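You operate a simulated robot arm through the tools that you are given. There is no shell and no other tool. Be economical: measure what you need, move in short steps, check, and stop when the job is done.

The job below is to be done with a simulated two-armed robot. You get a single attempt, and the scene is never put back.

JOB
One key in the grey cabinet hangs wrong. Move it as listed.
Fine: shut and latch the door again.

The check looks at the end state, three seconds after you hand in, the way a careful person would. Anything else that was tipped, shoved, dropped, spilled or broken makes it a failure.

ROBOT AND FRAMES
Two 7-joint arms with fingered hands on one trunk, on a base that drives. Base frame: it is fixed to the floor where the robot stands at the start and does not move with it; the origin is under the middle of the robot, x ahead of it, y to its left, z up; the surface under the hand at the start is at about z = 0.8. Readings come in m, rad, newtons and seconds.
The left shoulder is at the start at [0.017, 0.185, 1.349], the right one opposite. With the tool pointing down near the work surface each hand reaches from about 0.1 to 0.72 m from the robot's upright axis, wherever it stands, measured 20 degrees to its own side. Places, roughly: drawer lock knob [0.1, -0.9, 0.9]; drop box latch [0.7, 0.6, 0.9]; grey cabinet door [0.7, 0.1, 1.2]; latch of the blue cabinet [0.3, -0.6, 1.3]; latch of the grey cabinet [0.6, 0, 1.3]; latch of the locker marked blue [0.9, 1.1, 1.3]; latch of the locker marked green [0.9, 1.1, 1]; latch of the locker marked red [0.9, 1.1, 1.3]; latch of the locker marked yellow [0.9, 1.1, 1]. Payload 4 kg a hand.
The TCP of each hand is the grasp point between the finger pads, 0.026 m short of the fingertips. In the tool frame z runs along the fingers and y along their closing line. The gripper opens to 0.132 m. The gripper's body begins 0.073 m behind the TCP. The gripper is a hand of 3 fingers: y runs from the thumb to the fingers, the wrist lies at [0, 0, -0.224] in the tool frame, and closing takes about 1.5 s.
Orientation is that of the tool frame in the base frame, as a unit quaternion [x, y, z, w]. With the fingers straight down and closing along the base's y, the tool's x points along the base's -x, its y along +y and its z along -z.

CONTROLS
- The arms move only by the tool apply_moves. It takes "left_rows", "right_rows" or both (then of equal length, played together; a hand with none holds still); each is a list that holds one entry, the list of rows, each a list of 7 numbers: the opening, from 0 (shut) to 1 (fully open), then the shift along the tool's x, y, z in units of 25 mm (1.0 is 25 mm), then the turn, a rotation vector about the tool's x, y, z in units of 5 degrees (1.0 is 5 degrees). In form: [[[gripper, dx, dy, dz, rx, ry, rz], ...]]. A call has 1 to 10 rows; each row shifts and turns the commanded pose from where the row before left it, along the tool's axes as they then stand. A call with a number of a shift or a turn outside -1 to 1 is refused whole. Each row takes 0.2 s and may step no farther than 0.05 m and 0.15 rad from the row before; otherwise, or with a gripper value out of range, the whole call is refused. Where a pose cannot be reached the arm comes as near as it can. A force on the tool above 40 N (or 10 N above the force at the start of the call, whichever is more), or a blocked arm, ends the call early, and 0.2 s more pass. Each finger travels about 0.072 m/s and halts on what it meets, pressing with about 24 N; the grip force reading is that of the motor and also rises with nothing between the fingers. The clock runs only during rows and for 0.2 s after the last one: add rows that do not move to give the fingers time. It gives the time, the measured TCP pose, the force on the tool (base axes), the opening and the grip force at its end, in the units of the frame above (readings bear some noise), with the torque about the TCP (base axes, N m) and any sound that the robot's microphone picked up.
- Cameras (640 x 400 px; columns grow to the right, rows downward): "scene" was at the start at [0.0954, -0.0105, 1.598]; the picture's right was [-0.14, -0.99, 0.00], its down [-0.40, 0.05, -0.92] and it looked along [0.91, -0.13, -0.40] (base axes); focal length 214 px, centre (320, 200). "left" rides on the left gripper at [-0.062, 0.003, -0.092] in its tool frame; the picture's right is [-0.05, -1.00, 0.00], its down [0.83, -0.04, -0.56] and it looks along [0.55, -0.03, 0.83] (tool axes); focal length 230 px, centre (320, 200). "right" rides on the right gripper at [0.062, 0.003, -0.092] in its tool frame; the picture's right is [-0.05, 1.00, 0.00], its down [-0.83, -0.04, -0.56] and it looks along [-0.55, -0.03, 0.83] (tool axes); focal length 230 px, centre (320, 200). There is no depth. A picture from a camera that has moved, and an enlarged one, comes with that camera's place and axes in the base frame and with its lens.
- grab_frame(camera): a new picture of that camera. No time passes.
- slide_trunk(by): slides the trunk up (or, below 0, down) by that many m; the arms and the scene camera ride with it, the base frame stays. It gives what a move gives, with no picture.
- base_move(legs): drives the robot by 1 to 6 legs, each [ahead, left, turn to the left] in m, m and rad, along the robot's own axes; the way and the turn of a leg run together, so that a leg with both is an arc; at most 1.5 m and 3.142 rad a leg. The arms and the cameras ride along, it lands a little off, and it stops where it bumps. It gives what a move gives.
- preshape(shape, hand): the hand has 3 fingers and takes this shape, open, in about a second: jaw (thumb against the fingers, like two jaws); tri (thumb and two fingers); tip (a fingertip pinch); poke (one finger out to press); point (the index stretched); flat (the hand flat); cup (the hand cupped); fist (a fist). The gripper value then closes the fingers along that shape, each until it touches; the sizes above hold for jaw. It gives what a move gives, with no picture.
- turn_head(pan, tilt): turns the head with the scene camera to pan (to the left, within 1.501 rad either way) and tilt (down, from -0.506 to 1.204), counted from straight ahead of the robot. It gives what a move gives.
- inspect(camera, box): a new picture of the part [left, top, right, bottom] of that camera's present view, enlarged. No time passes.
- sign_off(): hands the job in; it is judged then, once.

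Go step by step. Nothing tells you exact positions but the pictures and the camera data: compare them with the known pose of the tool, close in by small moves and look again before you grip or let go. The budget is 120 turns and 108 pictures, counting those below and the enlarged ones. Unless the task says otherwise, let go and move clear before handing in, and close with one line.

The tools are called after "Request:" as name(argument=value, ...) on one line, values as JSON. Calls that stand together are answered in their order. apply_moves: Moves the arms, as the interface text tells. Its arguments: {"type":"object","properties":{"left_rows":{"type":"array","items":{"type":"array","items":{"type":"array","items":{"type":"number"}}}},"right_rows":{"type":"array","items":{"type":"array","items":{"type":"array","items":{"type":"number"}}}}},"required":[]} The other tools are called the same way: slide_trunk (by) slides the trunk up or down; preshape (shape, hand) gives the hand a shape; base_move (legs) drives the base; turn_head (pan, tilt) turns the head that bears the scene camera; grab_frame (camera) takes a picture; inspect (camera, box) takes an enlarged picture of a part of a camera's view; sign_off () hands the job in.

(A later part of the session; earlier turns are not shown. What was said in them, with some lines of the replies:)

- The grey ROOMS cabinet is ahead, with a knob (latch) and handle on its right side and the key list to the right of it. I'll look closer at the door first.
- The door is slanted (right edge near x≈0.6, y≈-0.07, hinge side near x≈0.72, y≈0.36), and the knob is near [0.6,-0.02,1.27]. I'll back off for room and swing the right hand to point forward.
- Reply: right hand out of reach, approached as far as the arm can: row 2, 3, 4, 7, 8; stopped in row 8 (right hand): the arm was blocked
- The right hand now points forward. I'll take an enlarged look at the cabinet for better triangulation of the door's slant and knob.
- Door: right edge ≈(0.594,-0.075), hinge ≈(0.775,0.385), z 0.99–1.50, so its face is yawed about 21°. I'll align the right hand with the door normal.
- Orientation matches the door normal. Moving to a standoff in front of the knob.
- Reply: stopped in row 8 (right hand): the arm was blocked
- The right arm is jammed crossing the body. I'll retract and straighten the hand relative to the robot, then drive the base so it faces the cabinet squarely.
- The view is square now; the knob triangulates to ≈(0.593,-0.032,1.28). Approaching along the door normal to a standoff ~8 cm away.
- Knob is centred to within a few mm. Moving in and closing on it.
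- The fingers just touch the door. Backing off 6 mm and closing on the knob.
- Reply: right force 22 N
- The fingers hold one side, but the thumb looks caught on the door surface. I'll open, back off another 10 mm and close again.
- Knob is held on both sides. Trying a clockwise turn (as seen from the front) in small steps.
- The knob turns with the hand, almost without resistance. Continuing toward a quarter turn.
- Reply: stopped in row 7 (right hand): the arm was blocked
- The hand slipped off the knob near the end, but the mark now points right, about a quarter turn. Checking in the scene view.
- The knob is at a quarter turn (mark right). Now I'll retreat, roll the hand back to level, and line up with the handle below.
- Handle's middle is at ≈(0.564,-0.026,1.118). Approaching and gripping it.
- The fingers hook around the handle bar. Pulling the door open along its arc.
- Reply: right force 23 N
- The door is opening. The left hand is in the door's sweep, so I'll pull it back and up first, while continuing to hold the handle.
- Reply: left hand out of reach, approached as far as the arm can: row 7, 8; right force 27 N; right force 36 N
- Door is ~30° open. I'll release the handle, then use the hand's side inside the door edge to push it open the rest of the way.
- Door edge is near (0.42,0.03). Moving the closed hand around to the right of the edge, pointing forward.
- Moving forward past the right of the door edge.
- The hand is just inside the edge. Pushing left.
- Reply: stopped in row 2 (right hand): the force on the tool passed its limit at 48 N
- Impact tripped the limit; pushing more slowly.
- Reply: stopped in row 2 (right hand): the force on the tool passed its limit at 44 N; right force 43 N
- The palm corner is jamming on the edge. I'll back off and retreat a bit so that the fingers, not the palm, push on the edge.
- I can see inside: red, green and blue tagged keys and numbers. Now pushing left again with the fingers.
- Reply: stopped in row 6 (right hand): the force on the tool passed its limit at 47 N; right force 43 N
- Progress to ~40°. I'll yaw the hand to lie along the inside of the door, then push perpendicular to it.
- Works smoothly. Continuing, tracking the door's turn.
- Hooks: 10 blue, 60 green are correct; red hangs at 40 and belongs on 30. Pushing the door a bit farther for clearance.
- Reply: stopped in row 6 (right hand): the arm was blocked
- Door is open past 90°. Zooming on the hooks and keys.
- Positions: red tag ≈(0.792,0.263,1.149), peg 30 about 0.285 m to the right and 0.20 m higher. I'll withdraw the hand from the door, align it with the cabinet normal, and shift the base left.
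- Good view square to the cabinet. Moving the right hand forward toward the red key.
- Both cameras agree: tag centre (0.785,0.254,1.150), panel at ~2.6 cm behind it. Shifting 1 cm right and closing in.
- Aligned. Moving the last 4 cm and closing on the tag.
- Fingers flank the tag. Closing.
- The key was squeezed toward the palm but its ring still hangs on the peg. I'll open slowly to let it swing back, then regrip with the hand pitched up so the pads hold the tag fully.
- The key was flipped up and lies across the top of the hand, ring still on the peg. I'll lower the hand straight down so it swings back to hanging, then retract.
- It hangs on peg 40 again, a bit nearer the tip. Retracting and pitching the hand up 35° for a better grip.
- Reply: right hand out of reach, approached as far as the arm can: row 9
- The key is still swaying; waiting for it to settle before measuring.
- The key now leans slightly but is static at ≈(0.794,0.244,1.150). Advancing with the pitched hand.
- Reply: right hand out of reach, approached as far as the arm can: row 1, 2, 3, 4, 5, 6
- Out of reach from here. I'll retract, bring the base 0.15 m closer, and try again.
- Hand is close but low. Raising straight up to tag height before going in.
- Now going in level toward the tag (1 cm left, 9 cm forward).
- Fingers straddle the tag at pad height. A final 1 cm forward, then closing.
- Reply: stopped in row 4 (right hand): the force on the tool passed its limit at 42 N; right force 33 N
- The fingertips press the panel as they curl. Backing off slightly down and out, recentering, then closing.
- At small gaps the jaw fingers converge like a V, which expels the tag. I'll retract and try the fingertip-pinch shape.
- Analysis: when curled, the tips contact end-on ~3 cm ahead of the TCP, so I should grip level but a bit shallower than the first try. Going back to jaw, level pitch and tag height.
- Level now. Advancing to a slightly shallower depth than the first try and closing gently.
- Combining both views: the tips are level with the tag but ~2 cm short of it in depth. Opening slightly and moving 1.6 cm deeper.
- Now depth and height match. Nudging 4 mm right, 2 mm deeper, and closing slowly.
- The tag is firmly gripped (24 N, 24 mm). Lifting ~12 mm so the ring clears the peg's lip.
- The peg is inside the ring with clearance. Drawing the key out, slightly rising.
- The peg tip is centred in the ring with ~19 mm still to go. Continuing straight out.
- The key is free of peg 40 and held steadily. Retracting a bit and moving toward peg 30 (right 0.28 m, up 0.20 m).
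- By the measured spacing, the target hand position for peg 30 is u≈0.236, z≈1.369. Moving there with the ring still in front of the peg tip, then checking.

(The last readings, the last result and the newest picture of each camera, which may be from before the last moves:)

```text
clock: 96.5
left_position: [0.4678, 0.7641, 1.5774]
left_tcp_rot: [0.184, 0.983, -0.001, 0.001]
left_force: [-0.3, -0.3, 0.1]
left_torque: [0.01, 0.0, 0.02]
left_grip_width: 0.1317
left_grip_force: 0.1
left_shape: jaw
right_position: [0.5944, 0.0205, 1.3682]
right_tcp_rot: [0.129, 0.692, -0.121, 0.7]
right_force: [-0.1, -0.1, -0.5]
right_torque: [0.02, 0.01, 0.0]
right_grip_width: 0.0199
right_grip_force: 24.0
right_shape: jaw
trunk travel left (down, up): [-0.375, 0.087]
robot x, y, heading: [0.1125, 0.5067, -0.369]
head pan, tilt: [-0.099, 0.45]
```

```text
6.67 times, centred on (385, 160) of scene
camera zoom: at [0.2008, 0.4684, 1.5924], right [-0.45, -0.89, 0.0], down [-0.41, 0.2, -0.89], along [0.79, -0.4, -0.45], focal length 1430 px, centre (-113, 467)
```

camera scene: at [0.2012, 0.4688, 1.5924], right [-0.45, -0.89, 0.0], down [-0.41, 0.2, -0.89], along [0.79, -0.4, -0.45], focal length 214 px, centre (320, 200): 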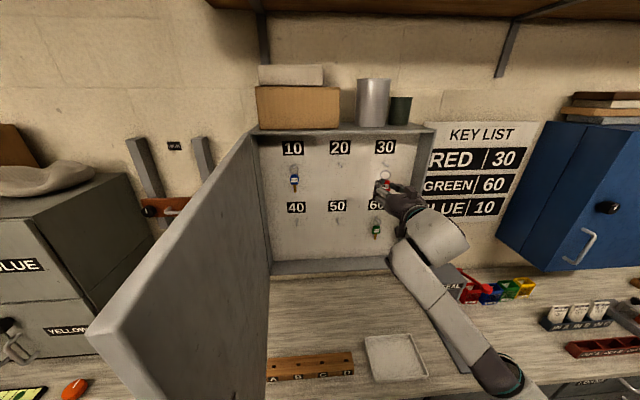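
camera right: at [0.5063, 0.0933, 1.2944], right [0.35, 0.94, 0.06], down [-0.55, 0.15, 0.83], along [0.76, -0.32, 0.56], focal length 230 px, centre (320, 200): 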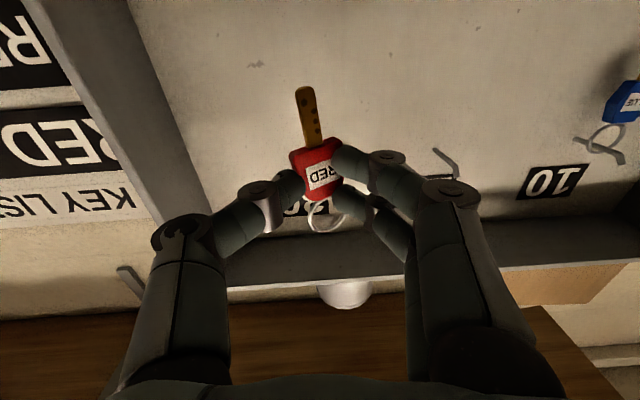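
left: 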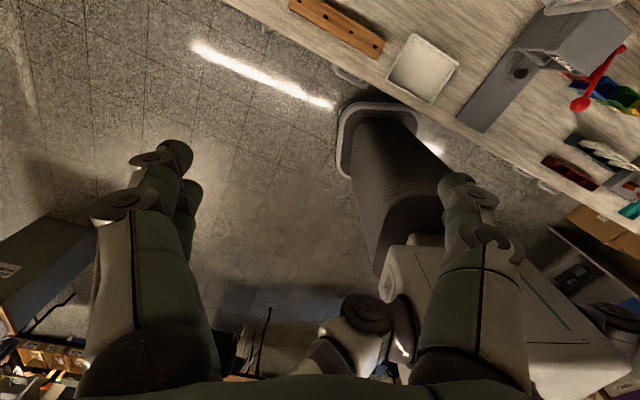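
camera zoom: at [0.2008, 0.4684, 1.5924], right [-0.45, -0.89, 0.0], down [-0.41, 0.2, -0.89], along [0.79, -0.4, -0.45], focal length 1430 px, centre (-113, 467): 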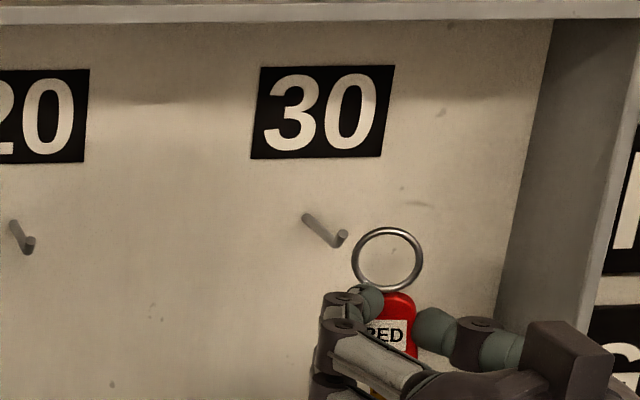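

The scene view shows the ring and peg 30 clearly: lateral alignment is right, the ring needs ~6 mm lower. Lowering and moving in over the peg.

Request:
apply_moves(right_rows=[[[0.08, 0.22, 0.03, 0, 0, 0, 0], [0.08, 0, 0, 0.4, 0, 0, 0], [0.08, 0, 0, 0.4, 0, 0, 0], [0.08, 0, 0, 0.4, 0, 0, 0], [0.08, 0, 0, 0.4, 0, 0, 0], [0.08, 0, 0, 0.3, 0, 0, 0], [0.08, 0, 0, 0, 0, 0, 0]]])

Request:
inspect(camera="scene", box=[355, 130, 415, 190])

Request:
inspect(camera="right", box=[200, 100, 440, 300])

```text
clock: 98.1
left_position: [0.4686, 0.7659, 1.5777]
left_tcp_rot: [0.184, 0.983, 0.0, 0.001]
left_force: [-0.3, -1.0, -0.6]
left_torque: [0.0, -0.03, -0.01]
left_grip_width: 0.132
left_grip_force: 0.0
left_shape: jaw
right_position: [0.6405, 0.0044, 1.3648]
right_tcp_rot: [0.129, 0.692, -0.122, 0.699]
right_force: [0.0, -0.3, -1.1]
right_torque: [0.0, -0.02, 0.0]
right_grip_width: 0.0198
right_grip_force: 24.1
right_shape: jaw
trunk travel left (down, up): [-0.375, 0.087]
robot x, y, heading: [0.1174, 0.5113, -0.367]
head pan, tilt: [-0.099, 0.45]
```

```text
6.67 times, centred on (385, 160) of scene
camera zoom: at [0.2008, 0.4687, 1.5924], right [-0.45, -0.89, 0.0], down [-0.41, 0.2, -0.89], along [0.79, -0.4, -0.45], focal length 1430 px, centre (-113, 467)
```

zoom: 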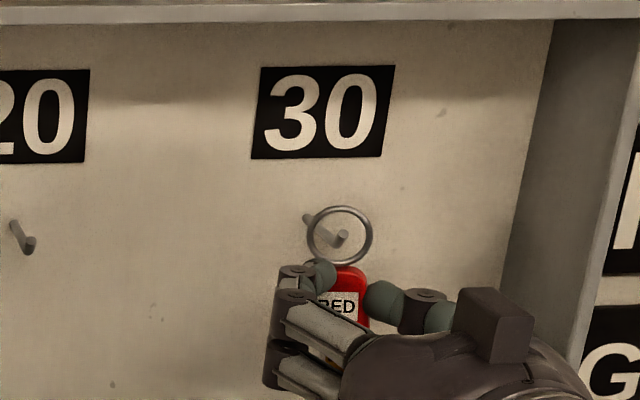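

```text
2.00 times, centred on (320, 200) of right
camera zoom: at [0.5557, 0.0395, 1.3002], right [0.35, 0.94, 0.06], down [-0.55, 0.15, 0.83], along [0.76, -0.32, 0.56], focal length 460 px, centre (320, 200)
```

zoom: 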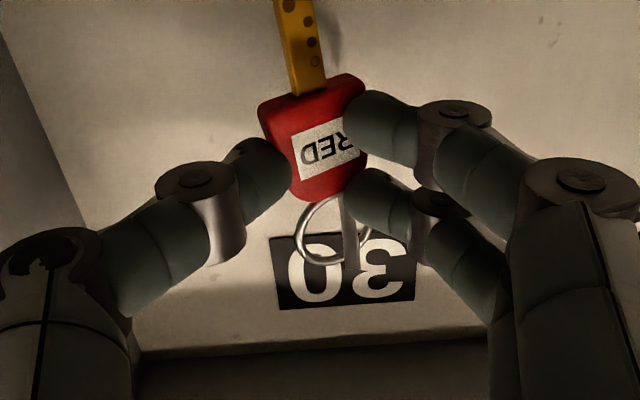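

The peg tip has entered the ring. Continuing 2.5 cm inward with a tiny left nudge.

Request:
apply_moves(right_rows=[[[0.08, 0, 0.12, 0.3, 0, 0, 0], [0.08, 0, 0, 0.3, 0, 0, 0], [0.08, 0, 0, 0.3, 0, 0, 0], [0.08, 0, 0, 0.1, 0, 0, 0], [0.08, 0, 0, 0, 0, 0, 0]]])

Request:
inspect(camera="scene", box=[355, 130, 415, 190])

```text
clock: 99.3
left_position: [0.4674, 0.7654, 1.5776]
left_tcp_rot: [0.183, 0.983, -0.001, 0.002]
left_force: [-0.4, -0.2, 0.1]
left_torque: [0.01, 0.0, 0.0]
left_grip_width: 0.1318
left_grip_force: 0.1
left_shape: jaw
right_position: [0.664, -0.0011, 1.3642]
right_tcp_rot: [0.128, 0.692, -0.121, 0.7]
right_force: [-3.1, 1.6, -0.6]
right_torque: [-0.02, 0.0, 0.04]
right_grip_width: 0.0195
right_grip_force: 24.2
right_shape: jaw
trunk travel left (down, up): [-0.375, 0.087]
robot x, y, heading: [0.1173, 0.5087, -0.369]
head pan, tilt: [-0.099, 0.45]
```

```text
6.67 times, centred on (385, 160) of scene
camera zoom: at [0.1999, 0.469, 1.5924], right [-0.45, -0.89, 0.0], down [-0.41, 0.2, -0.89], along [0.79, -0.4, -0.45], focal length 1430 px, centre (-113, 467)
```

zoom: 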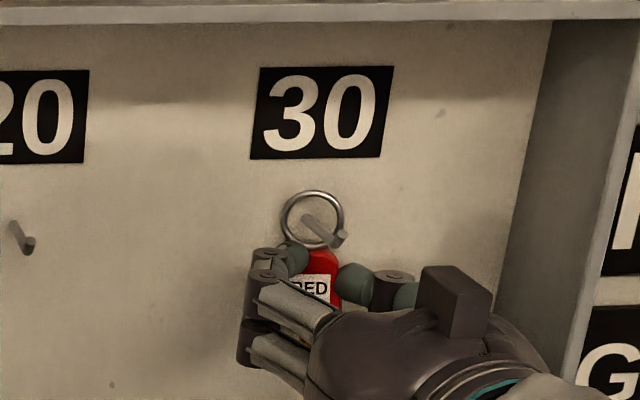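

The ring is on the peg (tip drawn in front of the ring). Lowering ~11 mm to let it rest on the peg.

Request:
apply_moves(right_rows=[[[0.08, 0.12, 0, -0.08, 0, 0, 0], [0.08, 0.12, 0, 0, 0, 0, 0], [0.08, 0.12, 0, 0, 0, 0, 0], [0.08, 0.1, 0, 0, 0, 0, 0], [0.08, 0, 0, 0, 0, 0, 0]]])

Request:
inspect(camera="scene", box=[355, 130, 415, 190])

```text
clock: 100.5
left_position: [0.4666, 0.7659, 1.5773]
left_tcp_rot: [0.184, 0.983, -0.002, 0.001]
left_force: [0.2, -0.4, 0.5]
left_torque: [0.0, 0.01, -0.02]
left_grip_width: 0.132
left_grip_force: 0.1
left_shape: jaw
right_position: [0.6624, -0.0004, 1.3534]
right_tcp_rot: [0.13, 0.691, -0.122, 0.701]
right_force: [0.0, -2.0, 9.0]
right_torque: [0.04, -0.23, -0.04]
right_grip_width: 0.0196
right_grip_force: 24.1
right_shape: jaw
trunk travel left (down, up): [-0.375, 0.087]
robot x, y, heading: [0.115, 0.5084, -0.366]
head pan, tilt: [-0.099, 0.45]
```

```text
6.67 times, centred on (385, 160) of scene
camera zoom: at [0.2002, 0.4692, 1.5926], right [-0.45, -0.89, 0.0], down [-0.41, 0.2, -0.89], along [0.79, -0.4, -0.45], focal length 1430 px, centre (-113, 467)
```

zoom: 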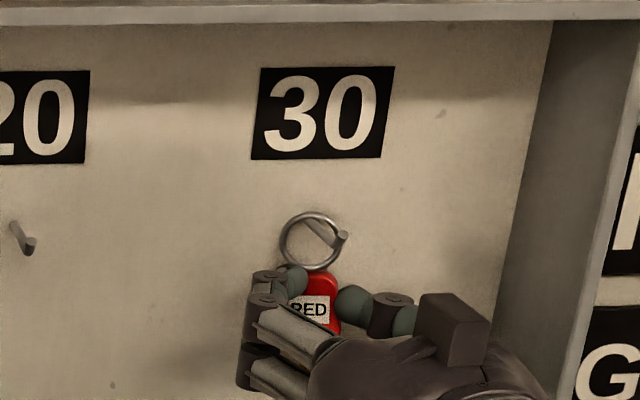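

The peg now carries the ring (9 N upward). Releasing gently.

Request:
apply_moves(right_rows=[[[0.08, -0.06, 0, 0, 0, 0, 0], [0.15, 0, 0, 0, 0, 0, 0], [0.2, 0, 0, 0, 0, 0, 0], [0.25, 0, 0, 0, 0, 0, 0], [0.35, 0, 0, 0, 0, 0, 0], [0.5, 0, 0, 0, 0, 0, 0], [0.6, 0, 0, 0, 0, 0, 0], [0.6, 0, 0, 0, 0, 0, 0]]])

Request:
inspect(camera="scene", box=[355, 130, 415, 190])

```text
clock: 102.3
left_position: [0.4672, 0.765, 1.5776]
left_tcp_rot: [0.183, 0.983, 0.0, 0.001]
left_force: [0.2, 0.1, -0.1]
left_torque: [0.03, 0.03, 0.02]
left_grip_width: 0.1318
left_grip_force: 0.0
left_shape: jaw
right_position: [0.6631, -0.0002, 1.3529]
right_tcp_rot: [0.129, 0.692, -0.122, 0.699]
right_force: [-0.1, 0.3, 0.2]
right_torque: [0.0, 0.01, -0.02]
right_grip_width: 0.0789
right_grip_force: 0.1
right_shape: jaw
trunk travel left (down, up): [-0.375, 0.087]
robot x, y, heading: [0.1139, 0.5076, -0.374]
head pan, tilt: [-0.099, 0.45]
```

```text
6.67 times, centred on (385, 160) of scene
camera zoom: at [0.201, 0.4686, 1.5924], right [-0.45, -0.89, 0.0], down [-0.41, 0.2, -0.89], along [0.79, -0.4, -0.45], focal length 1430 px, centre (-113, 467)
```

zoom: 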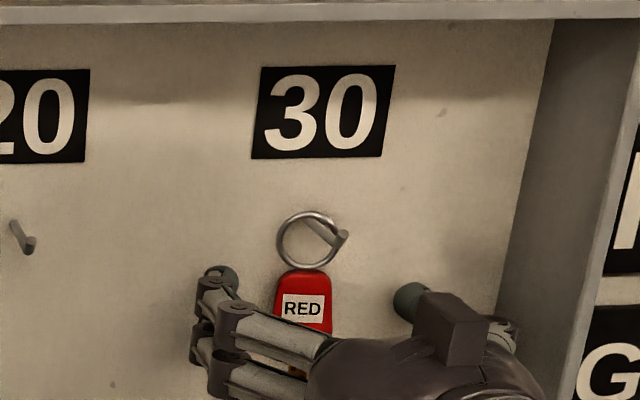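

The red key hangs on 30. Withdrawing the hand straight back, then backing the base to make room for closing the door.

Request:
apply_moves(right_rows=[[[0.7, 0, 0, -0.5, 0, 0, 0], [0.8, 0, 0, -0.8, 0, 0, 0], [0.8, 0, 0, -1, 0, 0, 0], [0.8, 0, 0, -1, 0, 0, 0], [0.8, 0, 0, -1, 0, 0, 0], [0.8, 0, 0, -1, 0, 0, 0], [0.8, 0, 0, -1, 0, 0, 0], [0.8, 0, 0, -1, 0, 0, 0]]])

Request:
base_move(legs=[[-0.2, 0, 0]])

Request:
inspect(camera="scene", box=[190, 80, 450, 340])

```text
clock: 104.1
left_position: [0.4685, 0.7645, 1.577]
left_tcp_rot: [0.184, 0.983, -0.001, 0.002]
left_force: [-0.1, 0.1, -0.2]
left_torque: [0.01, -0.03, 0.0]
left_grip_width: 0.132
left_grip_force: 0.1
left_shape: jaw
right_position: [0.5047, 0.0604, 1.352]
right_tcp_rot: [0.13, 0.692, -0.122, 0.7]
right_force: [0.0, 0.0, -0.3]
right_torque: [-0.03, 0.02, 0.01]
right_grip_width: 0.1053
right_grip_force: 0.0
right_shape: jaw
right hand out of reach, approached as far as the arm can: row 8
trunk travel left (down, up): [-0.375, 0.087]
robot x, y, heading: [0.1158, 0.5112, -0.372]
head pan, tilt: [-0.099, 0.45]
```

```text
clock: 105.7
left_position: [0.2849, 0.8357, 1.577]
left_tcp_rot: [0.184, 0.983, -0.001, 0.0]
left_force: [-0.1, 0.7, -0.4]
left_torque: [0.03, 0.05, 0.0]
left_grip_width: 0.1319
left_grip_force: 0.1
left_shape: jaw
right_position: [0.3193, 0.1313, 1.3504]
right_tcp_rot: [0.128, 0.694, -0.122, 0.698]
right_force: [0.2, 0.3, -0.1]
right_torque: [0.01, -0.01, -0.03]
right_grip_width: 0.1055
right_grip_force: 0.0
right_shape: jaw
trunk travel left (down, up): [-0.375, 0.087]
robot x, y, heading: [-0.069, 0.5799, -0.373]
head pan, tilt: [-0.099, 0.45]
```

```text
1.54 times, centred on (320, 210) of scene
camera zoom: at [0.0177, 0.5395, 1.592], right [-0.45, -0.89, 0.0], down [-0.41, 0.2, -0.89], along [0.79, -0.4, -0.46], focal length 330 px, centre (320, 185)
```

zoom: 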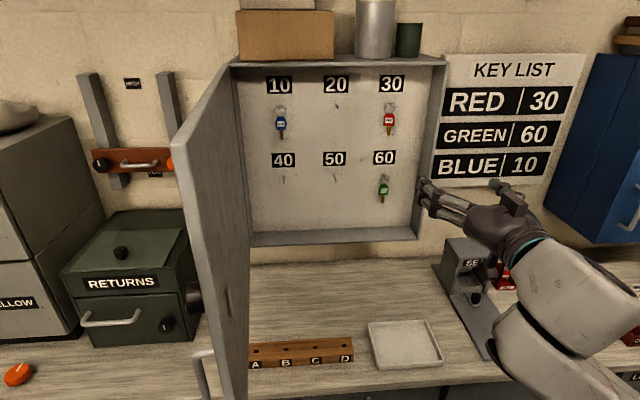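

Red is on 30, blue on 10, green on 60. Now the left hand goes forward and down on the outside of the door, to push it shut.

Request:
apply_moves(left_rows=[[[0.5, -1, 0, 0.9, 0, 0, 0], [0, -1, 0, 0.9, 0, 0, 0], [0, -1, 0, 0.9, 0, 0, 0], [0, -1, 0, 0.9, 0, 0, 0], [0, -1, 0, 0.9, 0, 0, 0], [0, -1, 0, 0.9, 0, 0, 0], [0, -1, 0, 0.9, 0, 0, 0], [0, -1, 0, 0.9, 0, 0, 0], [0, -1, 0, 0.9, 0, 0, 0], [0, -1, 0, 0.9, 0, 0, 0]]])

Request:
apply_moves(left_rows=[[[0, 0, -0.6, 0, 0, 0, 0], [0, 0, -0.6, 0, 0, 0, 0], [0, 0, -0.6, 0, 0, 0, 0], [0, 0, -0.6, 0, 0, 0, 0], [0, 0, -0.6, 0, 0, 0, 0], [0, 0, -0.6, 0, 0, 0, 0], [0, 0, -0.6, 0, 0, 0, 0], [0, 0, -0.6, 0, 0, 0, 0], [0, 0, -0.6, 0, 0, 0, 0]]])

Request:
grab_frame(camera="scene")

```text
clock: 107.9
left_position: [0.5184, 0.7457, 1.3524]
left_tcp_rot: [0.183, 0.983, -0.001, 0.0]
left_force: [0.9, -0.5, -0.1]
left_torque: [0.02, 0.02, -0.01]
left_grip_width: 0.0001
left_grip_force: 23.9
left_shape: jaw
right_position: [0.3189, 0.1323, 1.3507]
right_tcp_rot: [0.13, 0.693, -0.122, 0.699]
right_force: [-0.6, 0.4, 0.5]
right_torque: [-0.01, 0.03, -0.01]
right_grip_width: 0.1057
right_grip_force: 0.1
right_shape: jaw
trunk travel left (down, up): [-0.375, 0.087]
robot x, y, heading: [-0.0711, 0.583, -0.367]
head pan, tilt: [-0.099, 0.45]
```

```text
clock: 109.9
left_position: [0.4669, 0.6198, 1.3534]
left_tcp_rot: [0.183, 0.983, -0.002, 0.001]
left_force: [0.9, -0.1, -0.2]
left_torque: [0.01, 0.02, -0.01]
left_grip_width: 0.0
left_grip_force: 24.3
left_shape: jaw
right_position: [0.317, 0.1304, 1.3514]
right_tcp_rot: [0.129, 0.692, -0.121, 0.7]
right_force: [-0.2, 0.0, 0.3]
right_torque: [-0.01, -0.03, 0.02]
right_grip_width: 0.1055
right_grip_force: 0.0
right_shape: jaw
trunk travel left (down, up): [-0.375, 0.087]
robot x, y, heading: [-0.074, 0.5755, -0.369]
head pan, tilt: [-0.099, 0.45]
```

```text
14 pictures are left
camera scene: at [0.0145, 0.5404, 1.5924], right [-0.45, -0.89, 0.0], down [-0.41, 0.2, -0.89], along [0.79, -0.4, -0.45], focal length 214 px, centre (320, 200)
```

scene: 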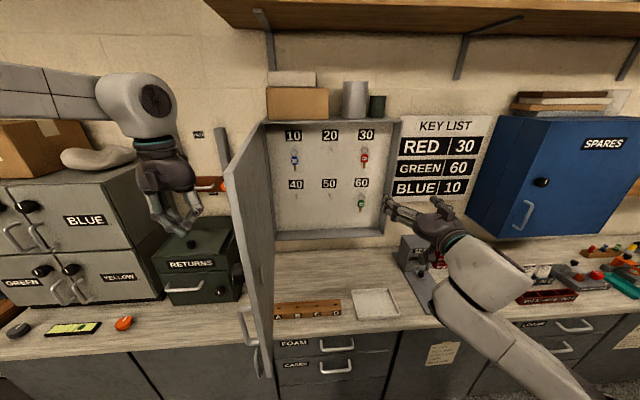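

The hand is just left of the door. Moving the right hand clear, and pushing the door with the left along its arc.

Request:
apply_moves(right_rows=[[[0.5, 0, -1, 0, 0, 0, 0], [0.3, 0, -1, 0, 0, 0, 0], [0, 0, -1, 0, 0, 0, 0], [0, 0, -1, 0, 0, 0, 0], [0, 0, -1, 0, 0, 0, 0], [0, 0, -1, 0, 0, 0, 0]]])

Request:
apply_moves(left_rows=[[[0, -0.1, -0.7, 0, 0, 0, 0], [0, -0.1, -0.7, 0, 0, 0, 0], [0, -0.1, -0.7, 0, 0, 0, 0], [0, -0.2, -0.7, 0, 0, 0, 0], [0, -0.2, -0.7, 0, 0, 0, 0], [0, -0.2, -0.7, 0, 0, 0, 0], [0, -0.3, -0.7, 0, 0, 0, 0], [0, -0.3, -0.7, 0, 0, 0, 0], [0, -0.3, -0.7, 0, 0, 0, 0], [0, -0.3, -0.7, 0, 0, 0, 0]]])

Request:
apply_moves(left_rows=[[[0, -0.4, -0.6, 0, 0, 0, 0], [0, -0.4, -0.6, 0, 0, 0, 0], [0, -0.4, -0.6, 0, 0, 0, 0], [0, -0.5, -0.6, 0, 0, 0, 0], [0, -0.5, -0.6, 0, 0, 0, 0], [0, -0.5, -0.6, 0, 0, 0, 0], [0, -0.5, -0.6, 0, 0, 0, 0]]])

Request:
grab_frame(camera="scene")

```text
clock: 111.3
left_position: [0.4662, 0.621, 1.3546]
left_tcp_rot: [0.182, 0.983, -0.002, 0.001]
left_force: [1.0, -0.9, 0.5]
left_torque: [0.0, 0.0, 0.0]
left_grip_width: 0.0
left_grip_force: 23.6
left_shape: jaw
right_position: [0.2642, -0.0081, 1.3492]
right_tcp_rot: [0.13, 0.692, -0.122, 0.7]
right_force: [1.0, 0.0, 0.5]
right_torque: [-0.01, -0.01, -0.02]
right_grip_width: 0.0001
right_grip_force: 23.6
right_shape: jaw
trunk travel left (down, up): [-0.375, 0.087]
robot x, y, heading: [-0.0706, 0.5834, -0.368]
head pan, tilt: [-0.099, 0.45]
```

```text
clock: 113.5
left_position: [0.4488, 0.5188, 1.3528]
left_tcp_rot: [0.183, 0.983, -0.001, 0.003]
left_force: [0.5, 0.5, -0.4]
left_torque: [0.01, -0.01, -0.02]
left_grip_width: 0.0001
left_grip_force: 24.3
left_shape: jaw
left hand out of reach, approached as far as the arm can: row 6, 7, 8, 9, 10
right_position: [0.2651, -0.0084, 1.3496]
right_tcp_rot: [0.129, 0.692, -0.121, 0.7]
right_force: [-0.1, -0.4, -0.3]
right_torque: [0.02, 0.01, -0.01]
right_grip_width: 0.0
right_grip_force: 24.1
right_shape: jaw
trunk travel left (down, up): [-0.375, 0.087]
robot x, y, heading: [-0.0666, 0.5804, -0.37]
head pan, tilt: [-0.099, 0.45]
```

```text
clock: 115.1
left_position: [0.4497, 0.5186, 1.3538]
left_tcp_rot: [0.183, 0.983, -0.001, 0.002]
left_force: [-0.4, -1.0, 0.4]
left_torque: [-0.03, -0.01, 0.02]
left_grip_width: 0.0003
left_grip_force: 24.4
left_shape: jaw
left hand out of reach, approached as far as the arm can: row 1, 2, 3, 4, 5, 6, 7
right_position: [0.2645, -0.0091, 1.3495]
right_tcp_rot: [0.13, 0.692, -0.122, 0.7]
right_force: [0.8, 0.3, 0.5]
right_torque: [-0.01, -0.01, -0.04]
right_grip_width: 0.0002
right_grip_force: 24.1
right_shape: jaw
trunk travel left (down, up): [-0.375, 0.087]
robot x, y, heading: [-0.0733, 0.5827, -0.37]
head pan, tilt: [-0.099, 0.45]
```

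```text
13 pictures are left
camera scene: at [0.0144, 0.5408, 1.5924], right [-0.45, -0.89, 0.0], down [-0.41, 0.2, -0.89], along [0.79, -0.4, -0.45], focal length 214 px, centre (320, 200)
```

scene: 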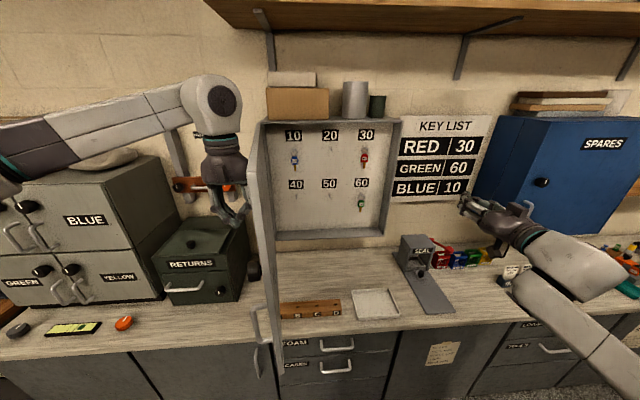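

The left arm is at its reach limit; I'll use the base instead, sliding right and slightly forward so the left hand pushes the door.

Request:
base_move(legs=[[0.0, -0.1, 0], [0.1, -0.15, 0]])

Request:
grab_frame(camera="scene")

```text
clock: 117.4
left_position: [0.4518, 0.2549, 1.3531]
left_tcp_rot: [0.182, 0.983, -0.003, 0.001]
left_force: [0.5, 1.1, -0.2]
left_torque: [-0.01, 0.03, 0.01]
left_grip_width: 0.0
left_grip_force: 24.2
left_shape: jaw
right_position: [0.2676, -0.2731, 1.3516]
right_tcp_rot: [0.129, 0.692, -0.123, 0.7]
right_force: [-1.6, -0.4, 0.3]
right_torque: [0.01, 0.0, -0.03]
right_grip_width: 0.0
right_grip_force: 24.3
right_shape: jaw
trunk travel left (down, up): [-0.375, 0.087]
robot x, y, heading: [-0.0687, 0.3113, -0.363]
head pan, tilt: [-0.099, 0.45]
```

```text
12 pictures are left
camera scene: at [0.0168, 0.2758, 1.5926], right [-0.45, -0.89, 0.0], down [-0.41, 0.2, -0.89], along [0.8, -0.4, -0.45], focal length 214 px, centre (320, 200)
```

scene: 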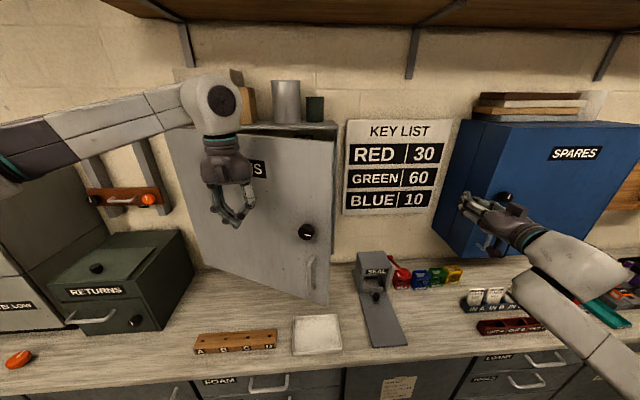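

Door is about 30° from shut. Pushing it forward with the left arm.

Request:
apply_moves(left_rows=[[[0, -0.7, 0, 0, 0, 0, 0], [0, -0.7, 0, 0, 0, 0, 0], [0, -0.7, 0, 0, 0, 0, 0], [0, -0.7, 0, 0, 0, 0, 0], [0, -0.7, 0, 0, 0, 0, 0], [0, -0.7, 0, 0, 0, 0, 0], [0, -0.7, 0, 0, 0, 0, 0], [0, -0.7, 0, 0, 0, 0, 0], [0, -0.7, 0, 0, 0, 0, 0], [0, -0.7, 0, 0, 0, 0, 0]]])

Request:
apply_moves(left_rows=[[[0, -0.4, 0, 0, 0, 0, 0], [0, -0.4, 0, 0, 0, 0, 0], [0, -0.4, 0, 0, 0, 0, 0], [0, -0.4, 0, 0, 0, 0, 0], [0, -0.4, 0, 0, 0, 0, 0]]])

Request:
grab_frame(camera="scene")

```text
clock: 119.6
left_position: [0.4581, 0.2507, 1.3524]
left_tcp_rot: [0.183, 0.983, -0.002, 0.003]
left_force: [0.5, -0.4, 0.2]
left_torque: [0.0, -0.02, 0.0]
left_grip_width: 0.0
left_grip_force: 24.0
left_shape: jaw
left hand out of reach, approached as far as the arm can: row 1, 2, 3, 4, 5, 6, 7, 8, 9, 10
right_position: [0.268, -0.2773, 1.3497]
right_tcp_rot: [0.13, 0.692, -0.122, 0.7]
right_force: [-0.3, -0.3, -0.2]
right_torque: [0.01, 0.0, 0.0]
right_grip_width: 0.0
right_grip_force: 23.7
right_shape: jaw
trunk travel left (down, up): [-0.375, 0.087]
robot x, y, heading: [-0.072, 0.3112, -0.365]
head pan, tilt: [-0.099, 0.45]
```

```text
clock: 120.8
left_position: [0.459, 0.2502, 1.3511]
left_tcp_rot: [0.182, 0.983, -0.002, 0.002]
left_force: [0.1, 0.4, 0.2]
left_torque: [0.0, 0.02, -0.03]
left_grip_width: 0.0
left_grip_force: 23.9
left_shape: jaw
left hand out of reach, approached as far as the arm can: row 1, 2, 3, 4, 5
right_position: [0.2688, -0.2771, 1.3478]
right_tcp_rot: [0.129, 0.692, -0.12, 0.7]
right_force: [0.5, -0.1, -1.0]
right_torque: [-0.01, -0.02, 0.0]
right_grip_width: 0.0001
right_grip_force: 24.2
right_shape: jaw
trunk travel left (down, up): [-0.375, 0.087]
robot x, y, heading: [-0.0661, 0.3109, -0.368]
head pan, tilt: [-0.099, 0.45]
```

```text
11 pictures are left
camera scene: at [0.0169, 0.2712, 1.5924], right [-0.45, -0.89, 0.0], down [-0.41, 0.2, -0.89], along [0.79, -0.4, -0.45], focal length 214 px, centre (320, 200)
```

scene: 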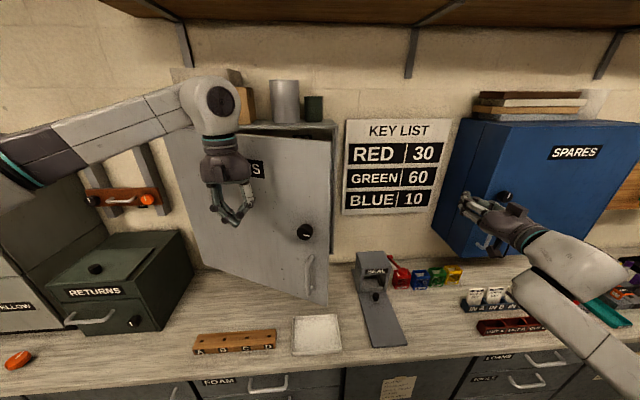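

The left arm can't reach further; I'll finish with the right hand. Repositioning the base back and left so the right hand stands in front of the door.

Request:
base_move(legs=[[-0.12, 0.0, 0], [0, 0.2, 0]])

Request:
apply_moves(right_rows=[[[0, 0, 1, 0, 0, 0, 0], [0, 0, 1, 0, 0, 0, 0], [0, 0, 1, 0, 0, 0, 0], [0, 0, 1, 0, 0, 0, 0], [0, 0, 1, 0, 0, 0, 0], [0, 0, 1, 0, 0, 0, 0], [0, 0, 1, 0, 0, 0, 0], [0, 0, 1, 0, 0, 0, 0]]])

Request:
grab_frame(camera="scene")

```text
clock: 123.2
left_position: [0.4189, 0.4784, 1.3521]
left_tcp_rot: [0.183, 0.983, -0.001, 0.001]
left_force: [-1.0, -0.3, -1.0]
left_torque: [0.01, -0.03, 0.02]
left_grip_width: 0.0
left_grip_force: 24.2
left_shape: jaw
right_position: [0.2249, -0.0511, 1.3481]
right_tcp_rot: [0.131, 0.692, -0.122, 0.699]
right_force: [0.6, 0.1, -0.9]
right_torque: [0.0, -0.02, 0.03]
right_grip_width: 0.0002
right_grip_force: 23.6
right_shape: jaw
trunk travel left (down, up): [-0.375, 0.087]
robot x, y, heading: [-0.1102, 0.5397, -0.372]
head pan, tilt: [-0.099, 0.45]
```

```text
clock: 125.0
left_position: [0.4211, 0.4812, 1.352]
left_tcp_rot: [0.185, 0.983, -0.002, 0.001]
left_force: [0.0, -0.3, 1.0]
left_torque: [-0.01, 0.01, 0.0]
left_grip_width: 0.0
left_grip_force: 23.8
left_shape: jaw
right_position: [0.2983, 0.141, 1.353]
right_tcp_rot: [0.128, 0.693, -0.122, 0.699]
right_force: [-0.1, -0.1, -0.5]
right_torque: [-0.02, -0.01, -0.04]
right_grip_width: 0.0001
right_grip_force: 23.9
right_shape: jaw
trunk travel left (down, up): [-0.375, 0.087]
robot x, y, heading: [-0.1056, 0.5413, -0.379]
head pan, tilt: [-0.099, 0.45]
```

```text
10 pictures are left
camera scene: at [-0.0213, 0.5024, 1.5923], right [-0.45, -0.89, 0.0], down [-0.41, 0.2, -0.89], along [0.79, -0.4, -0.45], focal length 214 px, centre (320, 200)
```

scene: 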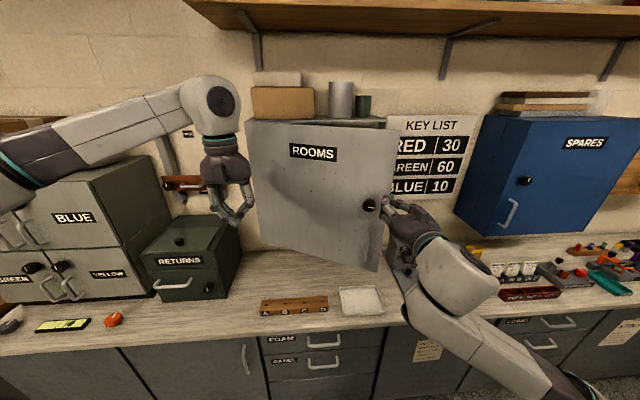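

Right hand is now in front of the door, left hand clear. Shifting left a bit and pushing forward.

Request:
apply_moves(right_rows=[[[0, 0, 0.8, 0.5, 0, 0, 0], [0, 0, 0.8, 0.5, 0, 0, 0], [0, 0, 0, 0.8, 0, 0, 0], [0, 0, 0, 0.8, 0, 0, 0], [0, 0, 0, 0.8, 0, 0, 0], [0, 0, 0, 0.8, 0, 0, 0], [0, 0, 0, 0.8, 0, 0, 0], [0, 0, 0, 0.8, 0, 0, 0], [0, 0, 0, 0.8, 0, 0, 0], [0, 0, 0, 0.8, 0, 0, 0]]])

Request:
apply_moves(right_rows=[[[0, 0, 0, 0.6, 0, 0, 0], [0, 0, 0, 0.6, 0, 0, 0], [0, 0, 0, 0.6, 0, 0, 0], [0, 0, 0, 0.6, 0, 0, 0], [0, 0, 0, 0.5, 0, 0, 0], [0, 0, 0, 0.5, 0, 0, 0], [0, 0, 0, 0.4, 0, 0, 0], [0, 0, 0, 0.4, 0, 0, 0]]])

```text
clock: 127.2
left_position: [0.4204, 0.4793, 1.3511]
left_tcp_rot: [0.184, 0.983, -0.002, 0.001]
left_force: [-0.3, -0.8, 0.9]
left_torque: [0.0, 0.0, 0.03]
left_grip_width: 0.0002
left_grip_force: 24.0
left_shape: jaw
right_position: [0.4867, 0.1125, 1.3538]
right_tcp_rot: [0.13, 0.692, -0.123, 0.699]
right_force: [-0.1, -0.4, -0.2]
right_torque: [0.0, -0.04, 0.01]
right_grip_width: 0.0
right_grip_force: 23.8
right_shape: jaw
trunk travel left (down, up): [-0.375, 0.087]
robot x, y, heading: [-0.1101, 0.5413, -0.376]
head pan, tilt: [-0.099, 0.45]
```

```text
clock: 129.0
left_position: [0.4204, 0.4803, 1.352]
left_tcp_rot: [0.183, 0.983, -0.002, 0.002]
left_force: [0.2, 0.0, 1.5]
left_torque: [0.01, 0.03, 0.02]
left_grip_width: 0.0002
left_grip_force: 23.8
left_shape: jaw
right_position: [0.5841, 0.0758, 1.3545]
right_tcp_rot: [0.13, 0.692, -0.122, 0.7]
right_force: [0.8, 0.2, 0.3]
right_torque: [0.0, 0.03, 0.01]
right_grip_width: 0.0001
right_grip_force: 24.4
right_shape: jaw
trunk travel left (down, up): [-0.375, 0.087]
robot x, y, heading: [-0.1091, 0.5434, -0.369]
head pan, tilt: [-0.099, 0.45]
```

Request:
apply_moves(right_rows=[[[0, 0, 0, 0.3, 0, 0, 0], [0, 0, 0, 0.3, 0, 0, 0], [0, 0, 0, 0.3, 0, 0, 0], [0, 0, 0, 0.3, 0, 0, 0], [0, 0, 0, 0.2, 0, 0, 0], [0, 0, 0, 0.2, 0, 0, 0], [0, 0, 0, 0.2, 0, 0, 0]]])

Request:
inspect(camera="scene", box=[220, 70, 440, 290])

```text
clock: 130.2
left_position: [0.4136, 0.4815, 1.3551]
left_tcp_rot: [0.184, 0.983, -0.003, 0.004]
left_force: [-0.4, -0.8, 0.2]
left_torque: [0.0, -0.04, 0.01]
left_grip_width: 0.0
left_grip_force: 23.8
left_shape: jaw
right_position: [0.6095, 0.0674, 1.3595]
right_tcp_rot: [0.128, 0.69, -0.122, 0.702]
right_force: [-24.6, 9.6, -1.8]
right_torque: [0.08, 0.19, -0.04]
right_grip_width: 0.0001
right_grip_force: 23.7
right_shape: jaw
trunk travel left (down, up): [-0.375, 0.087]
robot x, y, heading: [-0.1046, 0.536, -0.373]
head pan, tilt: [-0.099, 0.45]
stopped in row 6 (right hand): the force on the tool passed its limit at 49 N (the readings are from after the stop); the commanded pose is now the measured one
```

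```text
1.82 times, centred on (330, 180) of scene
camera zoom: at [-0.0293, 0.5039, 1.5928], right [-0.45, -0.89, 0.0], down [-0.4, 0.2, -0.89], along [0.8, -0.41, -0.45], focal length 390 px, centre (302, 236)
```

zoom: 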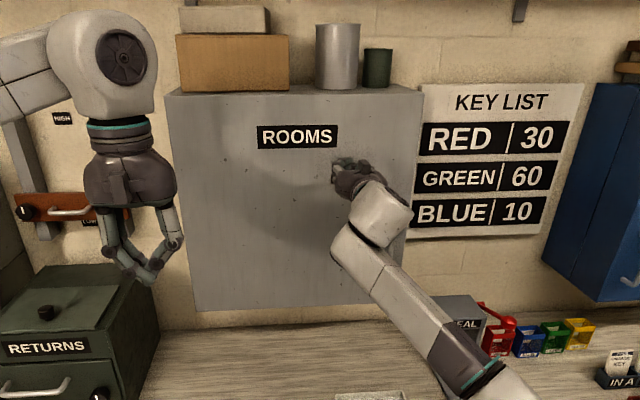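

The door is shut flush (firm contact). Now retreating and positioning on the knob with the hand pre-rolled 50° clockwise, to turn it back counterclockwise.

Request:
apply_moves(right_rows=[[[0.0, 0, 0, -0.9, 0, 0.17, 0], [0.4, 0, 0, -0.9, 0, 0, 0], [0.8, 0, 0, -0.9, 0, 0, 0], [0.8, 0, 0, -0.9, 0, 0, 0], [0.8, 0.61, -0.75, 0, 0, 0, 0], [0.8, 0.61, -0.75, 0, 0, 0, 0], [0.8, 0.61, -0.75, 0, 0, 0, 0], [0.8, 0.61, -0.75, 0, 0, 0, 0], [0.8, 0.61, -0.75, 0, 0, 0, 0]]])

Request:
apply_moves(right_rows=[[[0.8, 0, 0, 0, 0, 0, 1], [0.8, 0, 0, 0, 0, 0, 1], [0.8, 0, 0, 0, 0, 0, 1], [0.8, 0, 0, 0, 0, 0, 1], [0.8, 0, 0, 0, 0, 0, 1], [0.8, 0, 0, 0, 0, 0, 1], [0.8, 0, 0, 0, 0, 0, 1], [0.8, 0, 0, 0, 0, 0, 1], [0.8, 0, 0, 0, 0, 0, 1], [0.8, 0, 0, 0, 0, 0, 1]]])

Request:
grab_frame(camera="right")

```text
clock: 132.2
left_position: [0.4192, 0.4803, 1.3517]
left_tcp_rot: [0.184, 0.983, -0.002, 0.002]
left_force: [-0.3, -0.3, 0.9]
left_torque: [-0.01, 0.02, 0.0]
left_grip_width: 0.0
left_grip_force: 24.4
left_shape: jaw
right_position: [0.4965, 0.0094, 1.2792]
right_tcp_rot: [0.13, 0.697, -0.121, 0.695]
right_force: [0.7, 0.5, -0.3]
right_torque: [-0.01, -0.01, 0.05]
right_grip_width: 0.1052
right_grip_force: 0.1
right_shape: jaw
trunk travel left (down, up): [-0.375, 0.087]
robot x, y, heading: [-0.1111, 0.5437, -0.368]
head pan, tilt: [-0.099, 0.45]
```

```text
clock: 134.4
left_position: [0.4187, 0.4796, 1.3521]
left_tcp_rot: [0.184, 0.983, -0.002, 0.003]
left_force: [1.1, -0.9, 0.2]
left_torque: [-0.02, -0.02, 0.02]
left_grip_width: 0.0
left_grip_force: 23.8
left_shape: jaw
right_position: [0.4978, 0.0089, 1.2782]
right_tcp_rot: [0.414, 0.576, 0.184, 0.68]
right_force: [0.2, 0.8, -0.3]
right_torque: [0.02, 0.01, 0.04]
right_grip_width: 0.1052
right_grip_force: 0.1
right_shape: jaw
trunk travel left (down, up): [-0.375, 0.087]
robot x, y, heading: [-0.1084, 0.5405, -0.373]
head pan, tilt: [-0.099, 0.45]
```

```text
8 pictures are left
camera right: at [0.4283, 0.087, 1.2416], right [0.21, 0.55, 0.81], down [-0.75, -0.43, 0.49], along [0.62, -0.71, 0.32], focal length 230 px, centre (320, 200)
```

right: 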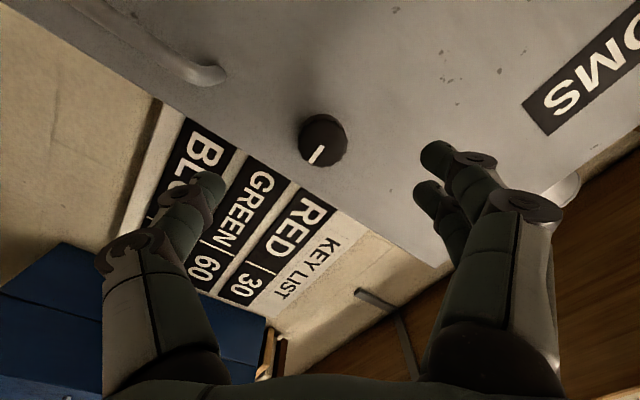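

Aligned with the knob within 1–2 mm. Going in and gripping.

Request:
apply_moves(right_rows=[[[0.8, 0, 0, 0.7, 0, 0, 0], [0.8, 0, 0, 0.7, 0, 0, 0], [0.8, 0, 0, 0.7, 0, 0, 0], [0.8, 0, 0, 0.6, 0, 0, 0], [0, 0, 0, 0, 0, 0, 0], [0, 0, 0, 0, 0, 0, 0], [0, 0, 0, 0, 0, 0, 0], [0, 0, 0, 0, 0, 0, 0], [0, 0, 0, 0, 0, 0, 0], [0, 0, 0, 0, 0, 0, 0]]])

```text
clock: 136.7
left_position: [0.4186, 0.481, 1.3528]
left_tcp_rot: [0.184, 0.983, -0.003, 0.002]
left_force: [-1.2, -0.1, 0.2]
left_torque: [-0.03, 0.04, 0.01]
left_grip_width: 0.0002
left_grip_force: 24.0
left_shape: jaw
right_position: [0.5606, -0.0146, 1.2793]
right_tcp_rot: [0.413, 0.576, 0.184, 0.681]
right_force: [-0.8, -1.5, 1.1]
right_torque: [-0.01, -0.03, 0.0]
right_grip_width: 0.0293
right_grip_force: 24.3
right_shape: jaw
trunk travel left (down, up): [-0.375, 0.087]
robot x, y, heading: [-0.1074, 0.5425, -0.372]
head pan, tilt: [-0.099, 0.45]
```

Gripped at 29 mm as before. Turning counterclockwise.

Request:
apply_moves(right_rows=[[[0, 0, 0, 0, 0, 0, -1], [0, 0, 0, 0, 0, 0, -1], [0, 0, 0, 0, 0, 0, -1], [0, 0, 0, 0, 0, 0, -1], [0, 0, 0, 0, 0, 0, -1], [0, 0, 0, 0, 0, 0, -1], [0, 0, 0, 0, 0, 0, -1], [0, 0, 0, 0, 0, 0, -1], [0, 0, 0, 0, 0, 0, -1]]])

Request:
apply_moves(right_rows=[[[0, 0, 0, 0, 0, 0, -1], [0, 0, 0, 0, 0, 0, -1], [0, 0, 0, 0, 0, 0, -1], [0, 0, 0, 0, 0, 0, -1], [0, 0, 0, 0, 0, 0, -1], [0, 0, 0, 0, 0, 0, -1], [0, 0, 0, 0, 0, 0, -1], [0, 0, 0, 0, 0, 0, -1], [0, 0, 0, 0, 0, 0, -1]]])

Request:
grab_frame(camera="right")

```text
clock: 138.7
left_position: [0.4163, 0.4806, 1.3528]
left_tcp_rot: [0.184, 0.983, -0.002, 0.002]
left_force: [0.3, 0.0, 0.8]
left_torque: [0.0, -0.01, -0.01]
left_grip_width: 0.0001
left_grip_force: 24.5
left_shape: jaw
right_position: [0.5595, -0.0149, 1.2806]
right_tcp_rot: [0.16, 0.69, -0.091, 0.7]
right_force: [-1.3, -2.9, 6.5]
right_torque: [0.01, -0.06, -0.14]
right_grip_width: 0.0294
right_grip_force: 24.0
right_shape: jaw
trunk travel left (down, up): [-0.375, 0.087]
robot x, y, heading: [-0.1115, 0.5391, -0.37]
head pan, tilt: [-0.099, 0.45]
```

```text
clock: 140.7
left_position: [0.4184, 0.481, 1.3529]
left_tcp_rot: [0.183, 0.983, -0.002, 0.002]
left_force: [-0.8, -0.8, 0.2]
left_torque: [-0.02, 0.05, 0.0]
left_grip_width: 0.0
left_grip_force: 24.0
left_shape: jaw
right_position: [0.5596, -0.0135, 1.2804]
right_tcp_rot: [-0.117, 0.699, -0.352, 0.612]
right_force: [-0.3, -1.9, 12.0]
right_torque: [-0.07, -0.18, -0.15]
right_grip_width: 0.0293
right_grip_force: 24.0
right_shape: jaw
trunk travel left (down, up): [-0.375, 0.087]
robot x, y, heading: [-0.1063, 0.5399, -0.37]
head pan, tilt: [-0.099, 0.45]
```

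```text
7 pictures are left
camera right: at [0.46, -0.0164, 1.2297], right [0.28, 0.75, -0.59], down [-0.35, 0.66, 0.67], along [0.9, 0.02, 0.44], focal length 230 px, centre (320, 200)
```

right: 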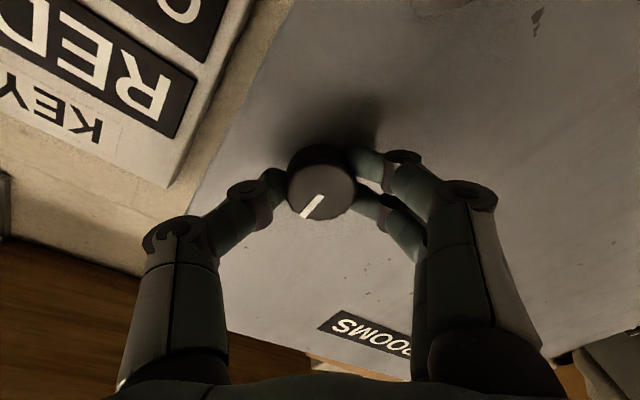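

The mark points nearly straight up (about 6° short). One more small turn, then checking from the scene camera.

Request:
apply_moves(right_rows=[[[0, 0, 0, 0, 0, 0, -0.7], [0, 0, 0, 0, 0, 0, -0.5], [0, 0, 0, 0, 0, 0, 0]]])

Request:
apply_moves(right_rows=[[[0.3, 0, 0, 0, 0, 0, 0], [0.6, 0, 0, 0, 0, 0, 0], [0.8, 0, 0, 0, 0, 0, 0], [0.8, 0, 0, -0.8, 0, 0, 0], [0.8, 0, 0, -1, 0, 0, 0], [0.8, 0, 0, -1, 0, 0, 0], [0.8, 0, 0, -1, 0, 0, 0], [0.8, 0, 0, -1, 0, 0, 0]]])

Request:
grab_frame(camera="right")

```text
clock: 141.4
left_position: [0.4179, 0.4809, 1.3532]
left_tcp_rot: [0.184, 0.983, -0.002, 0.002]
left_force: [-0.5, -0.2, -1.0]
left_torque: [-0.01, -0.01, 0.03]
left_grip_width: 0.0004
left_grip_force: 24.3
left_shape: jaw
right_position: [0.5593, -0.0132, 1.2797]
right_tcp_rot: [-0.152, 0.692, -0.384, 0.592]
right_force: [0.4, -0.3, 10.4]
right_torque: [0.33, -0.38, -0.08]
right_grip_width: 0.0291
right_grip_force: 24.0
right_shape: jaw
trunk travel left (down, up): [-0.375, 0.087]
robot x, y, heading: [-0.1073, 0.5421, -0.367]
head pan, tilt: [-0.099, 0.45]
```

```text
clock: 143.2
left_position: [0.4189, 0.4816, 1.3522]
left_tcp_rot: [0.184, 0.983, -0.003, 0.002]
left_force: [-0.5, -0.6, -0.5]
left_torque: [0.02, 0.0, 0.0]
left_grip_width: 0.0
left_grip_force: 24.2
left_shape: jaw
right_position: [0.4472, 0.0284, 1.2786]
right_tcp_rot: [-0.153, 0.692, -0.383, 0.593]
right_force: [0.5, 0.2, 0.1]
right_torque: [0.02, -0.01, -0.01]
right_grip_width: 0.1054
right_grip_force: 0.2
right_shape: jaw
trunk travel left (down, up): [-0.375, 0.087]
robot x, y, heading: [-0.1083, 0.5456, -0.371]
head pan, tilt: [-0.099, 0.45]
```

```text
6 pictures are left
camera right: at [0.3451, 0.0201, 1.2335], right [0.26, 0.69, -0.67], down [-0.32, 0.72, 0.62], along [0.91, 0.06, 0.41], focal length 230 px, centre (320, 200)
```

right: 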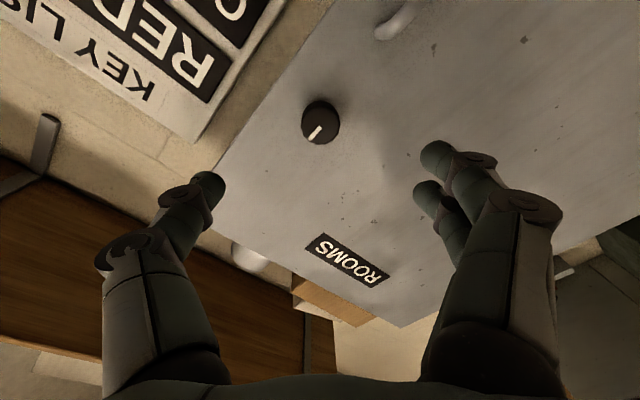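

A firm stop (0.45 Nm) was reached. Verifying the mark and the door from the scene camera.

Request:
inspect(camera="scene", box=[310, 150, 390, 230])

```text
5.00 times, centred on (350, 190) of scene
camera zoom: at [-0.024, 0.5019, 1.5925], right [-0.45, -0.89, 0.0], down [-0.4, 0.2, -0.89], along [0.79, -0.41, -0.45], focal length 1072 px, centre (170, 250)
```

zoom: 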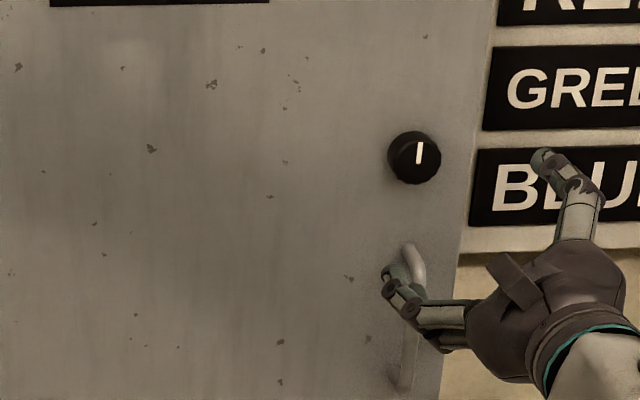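

The mark is vertical as at the start and the door is flush. Backing away clear of everything and taking a last look.

Request:
base_move(legs=[[-0.2, 0, 0]])

Request:
grab_frame(camera="scene")

```text
clock: 144.8
left_position: [0.2368, 0.5513, 1.3501]
left_tcp_rot: [0.185, 0.983, -0.001, 0.001]
left_force: [-0.2, 0.9, -0.1]
left_torque: [0.05, 0.01, 0.02]
left_grip_width: 0.0002
left_grip_force: 24.2
left_shape: jaw
right_position: [0.2655, 0.0994, 1.278]
right_tcp_rot: [-0.152, 0.693, -0.382, 0.592]
right_force: [0.5, 0.6, 0.1]
right_torque: [0.01, 0.01, 0.0]
right_grip_width: 0.1052
right_grip_force: 0.0
right_shape: jaw
trunk travel left (down, up): [-0.375, 0.087]
robot x, y, heading: [-0.2957, 0.6147, -0.373]
head pan, tilt: [-0.099, 0.45]
```

```text
4 pictures are left
camera scene: at [-0.2048, 0.5728, 1.592], right [-0.45, -0.89, 0.0], down [-0.41, 0.21, -0.89], along [0.79, -0.41, -0.46], focal length 214 px, centre (320, 200)
```

scene: 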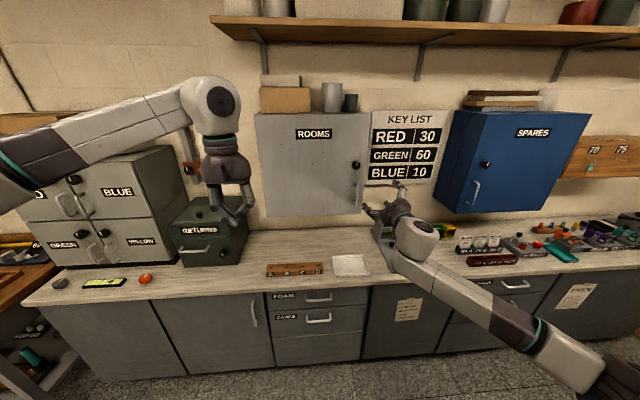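

The cabinet is shut, the knob is back at its latched position, everything else stands as it did, and both hands are clear. Handing in.

Request:
sign_off()

```text
The job is handed in.
```

The red key was hanging on hook 40. I moved it to hook 30 as listed, shut the grey cabinet door and turned the knob back to its latched position. I did not pull on the door to test the latch.
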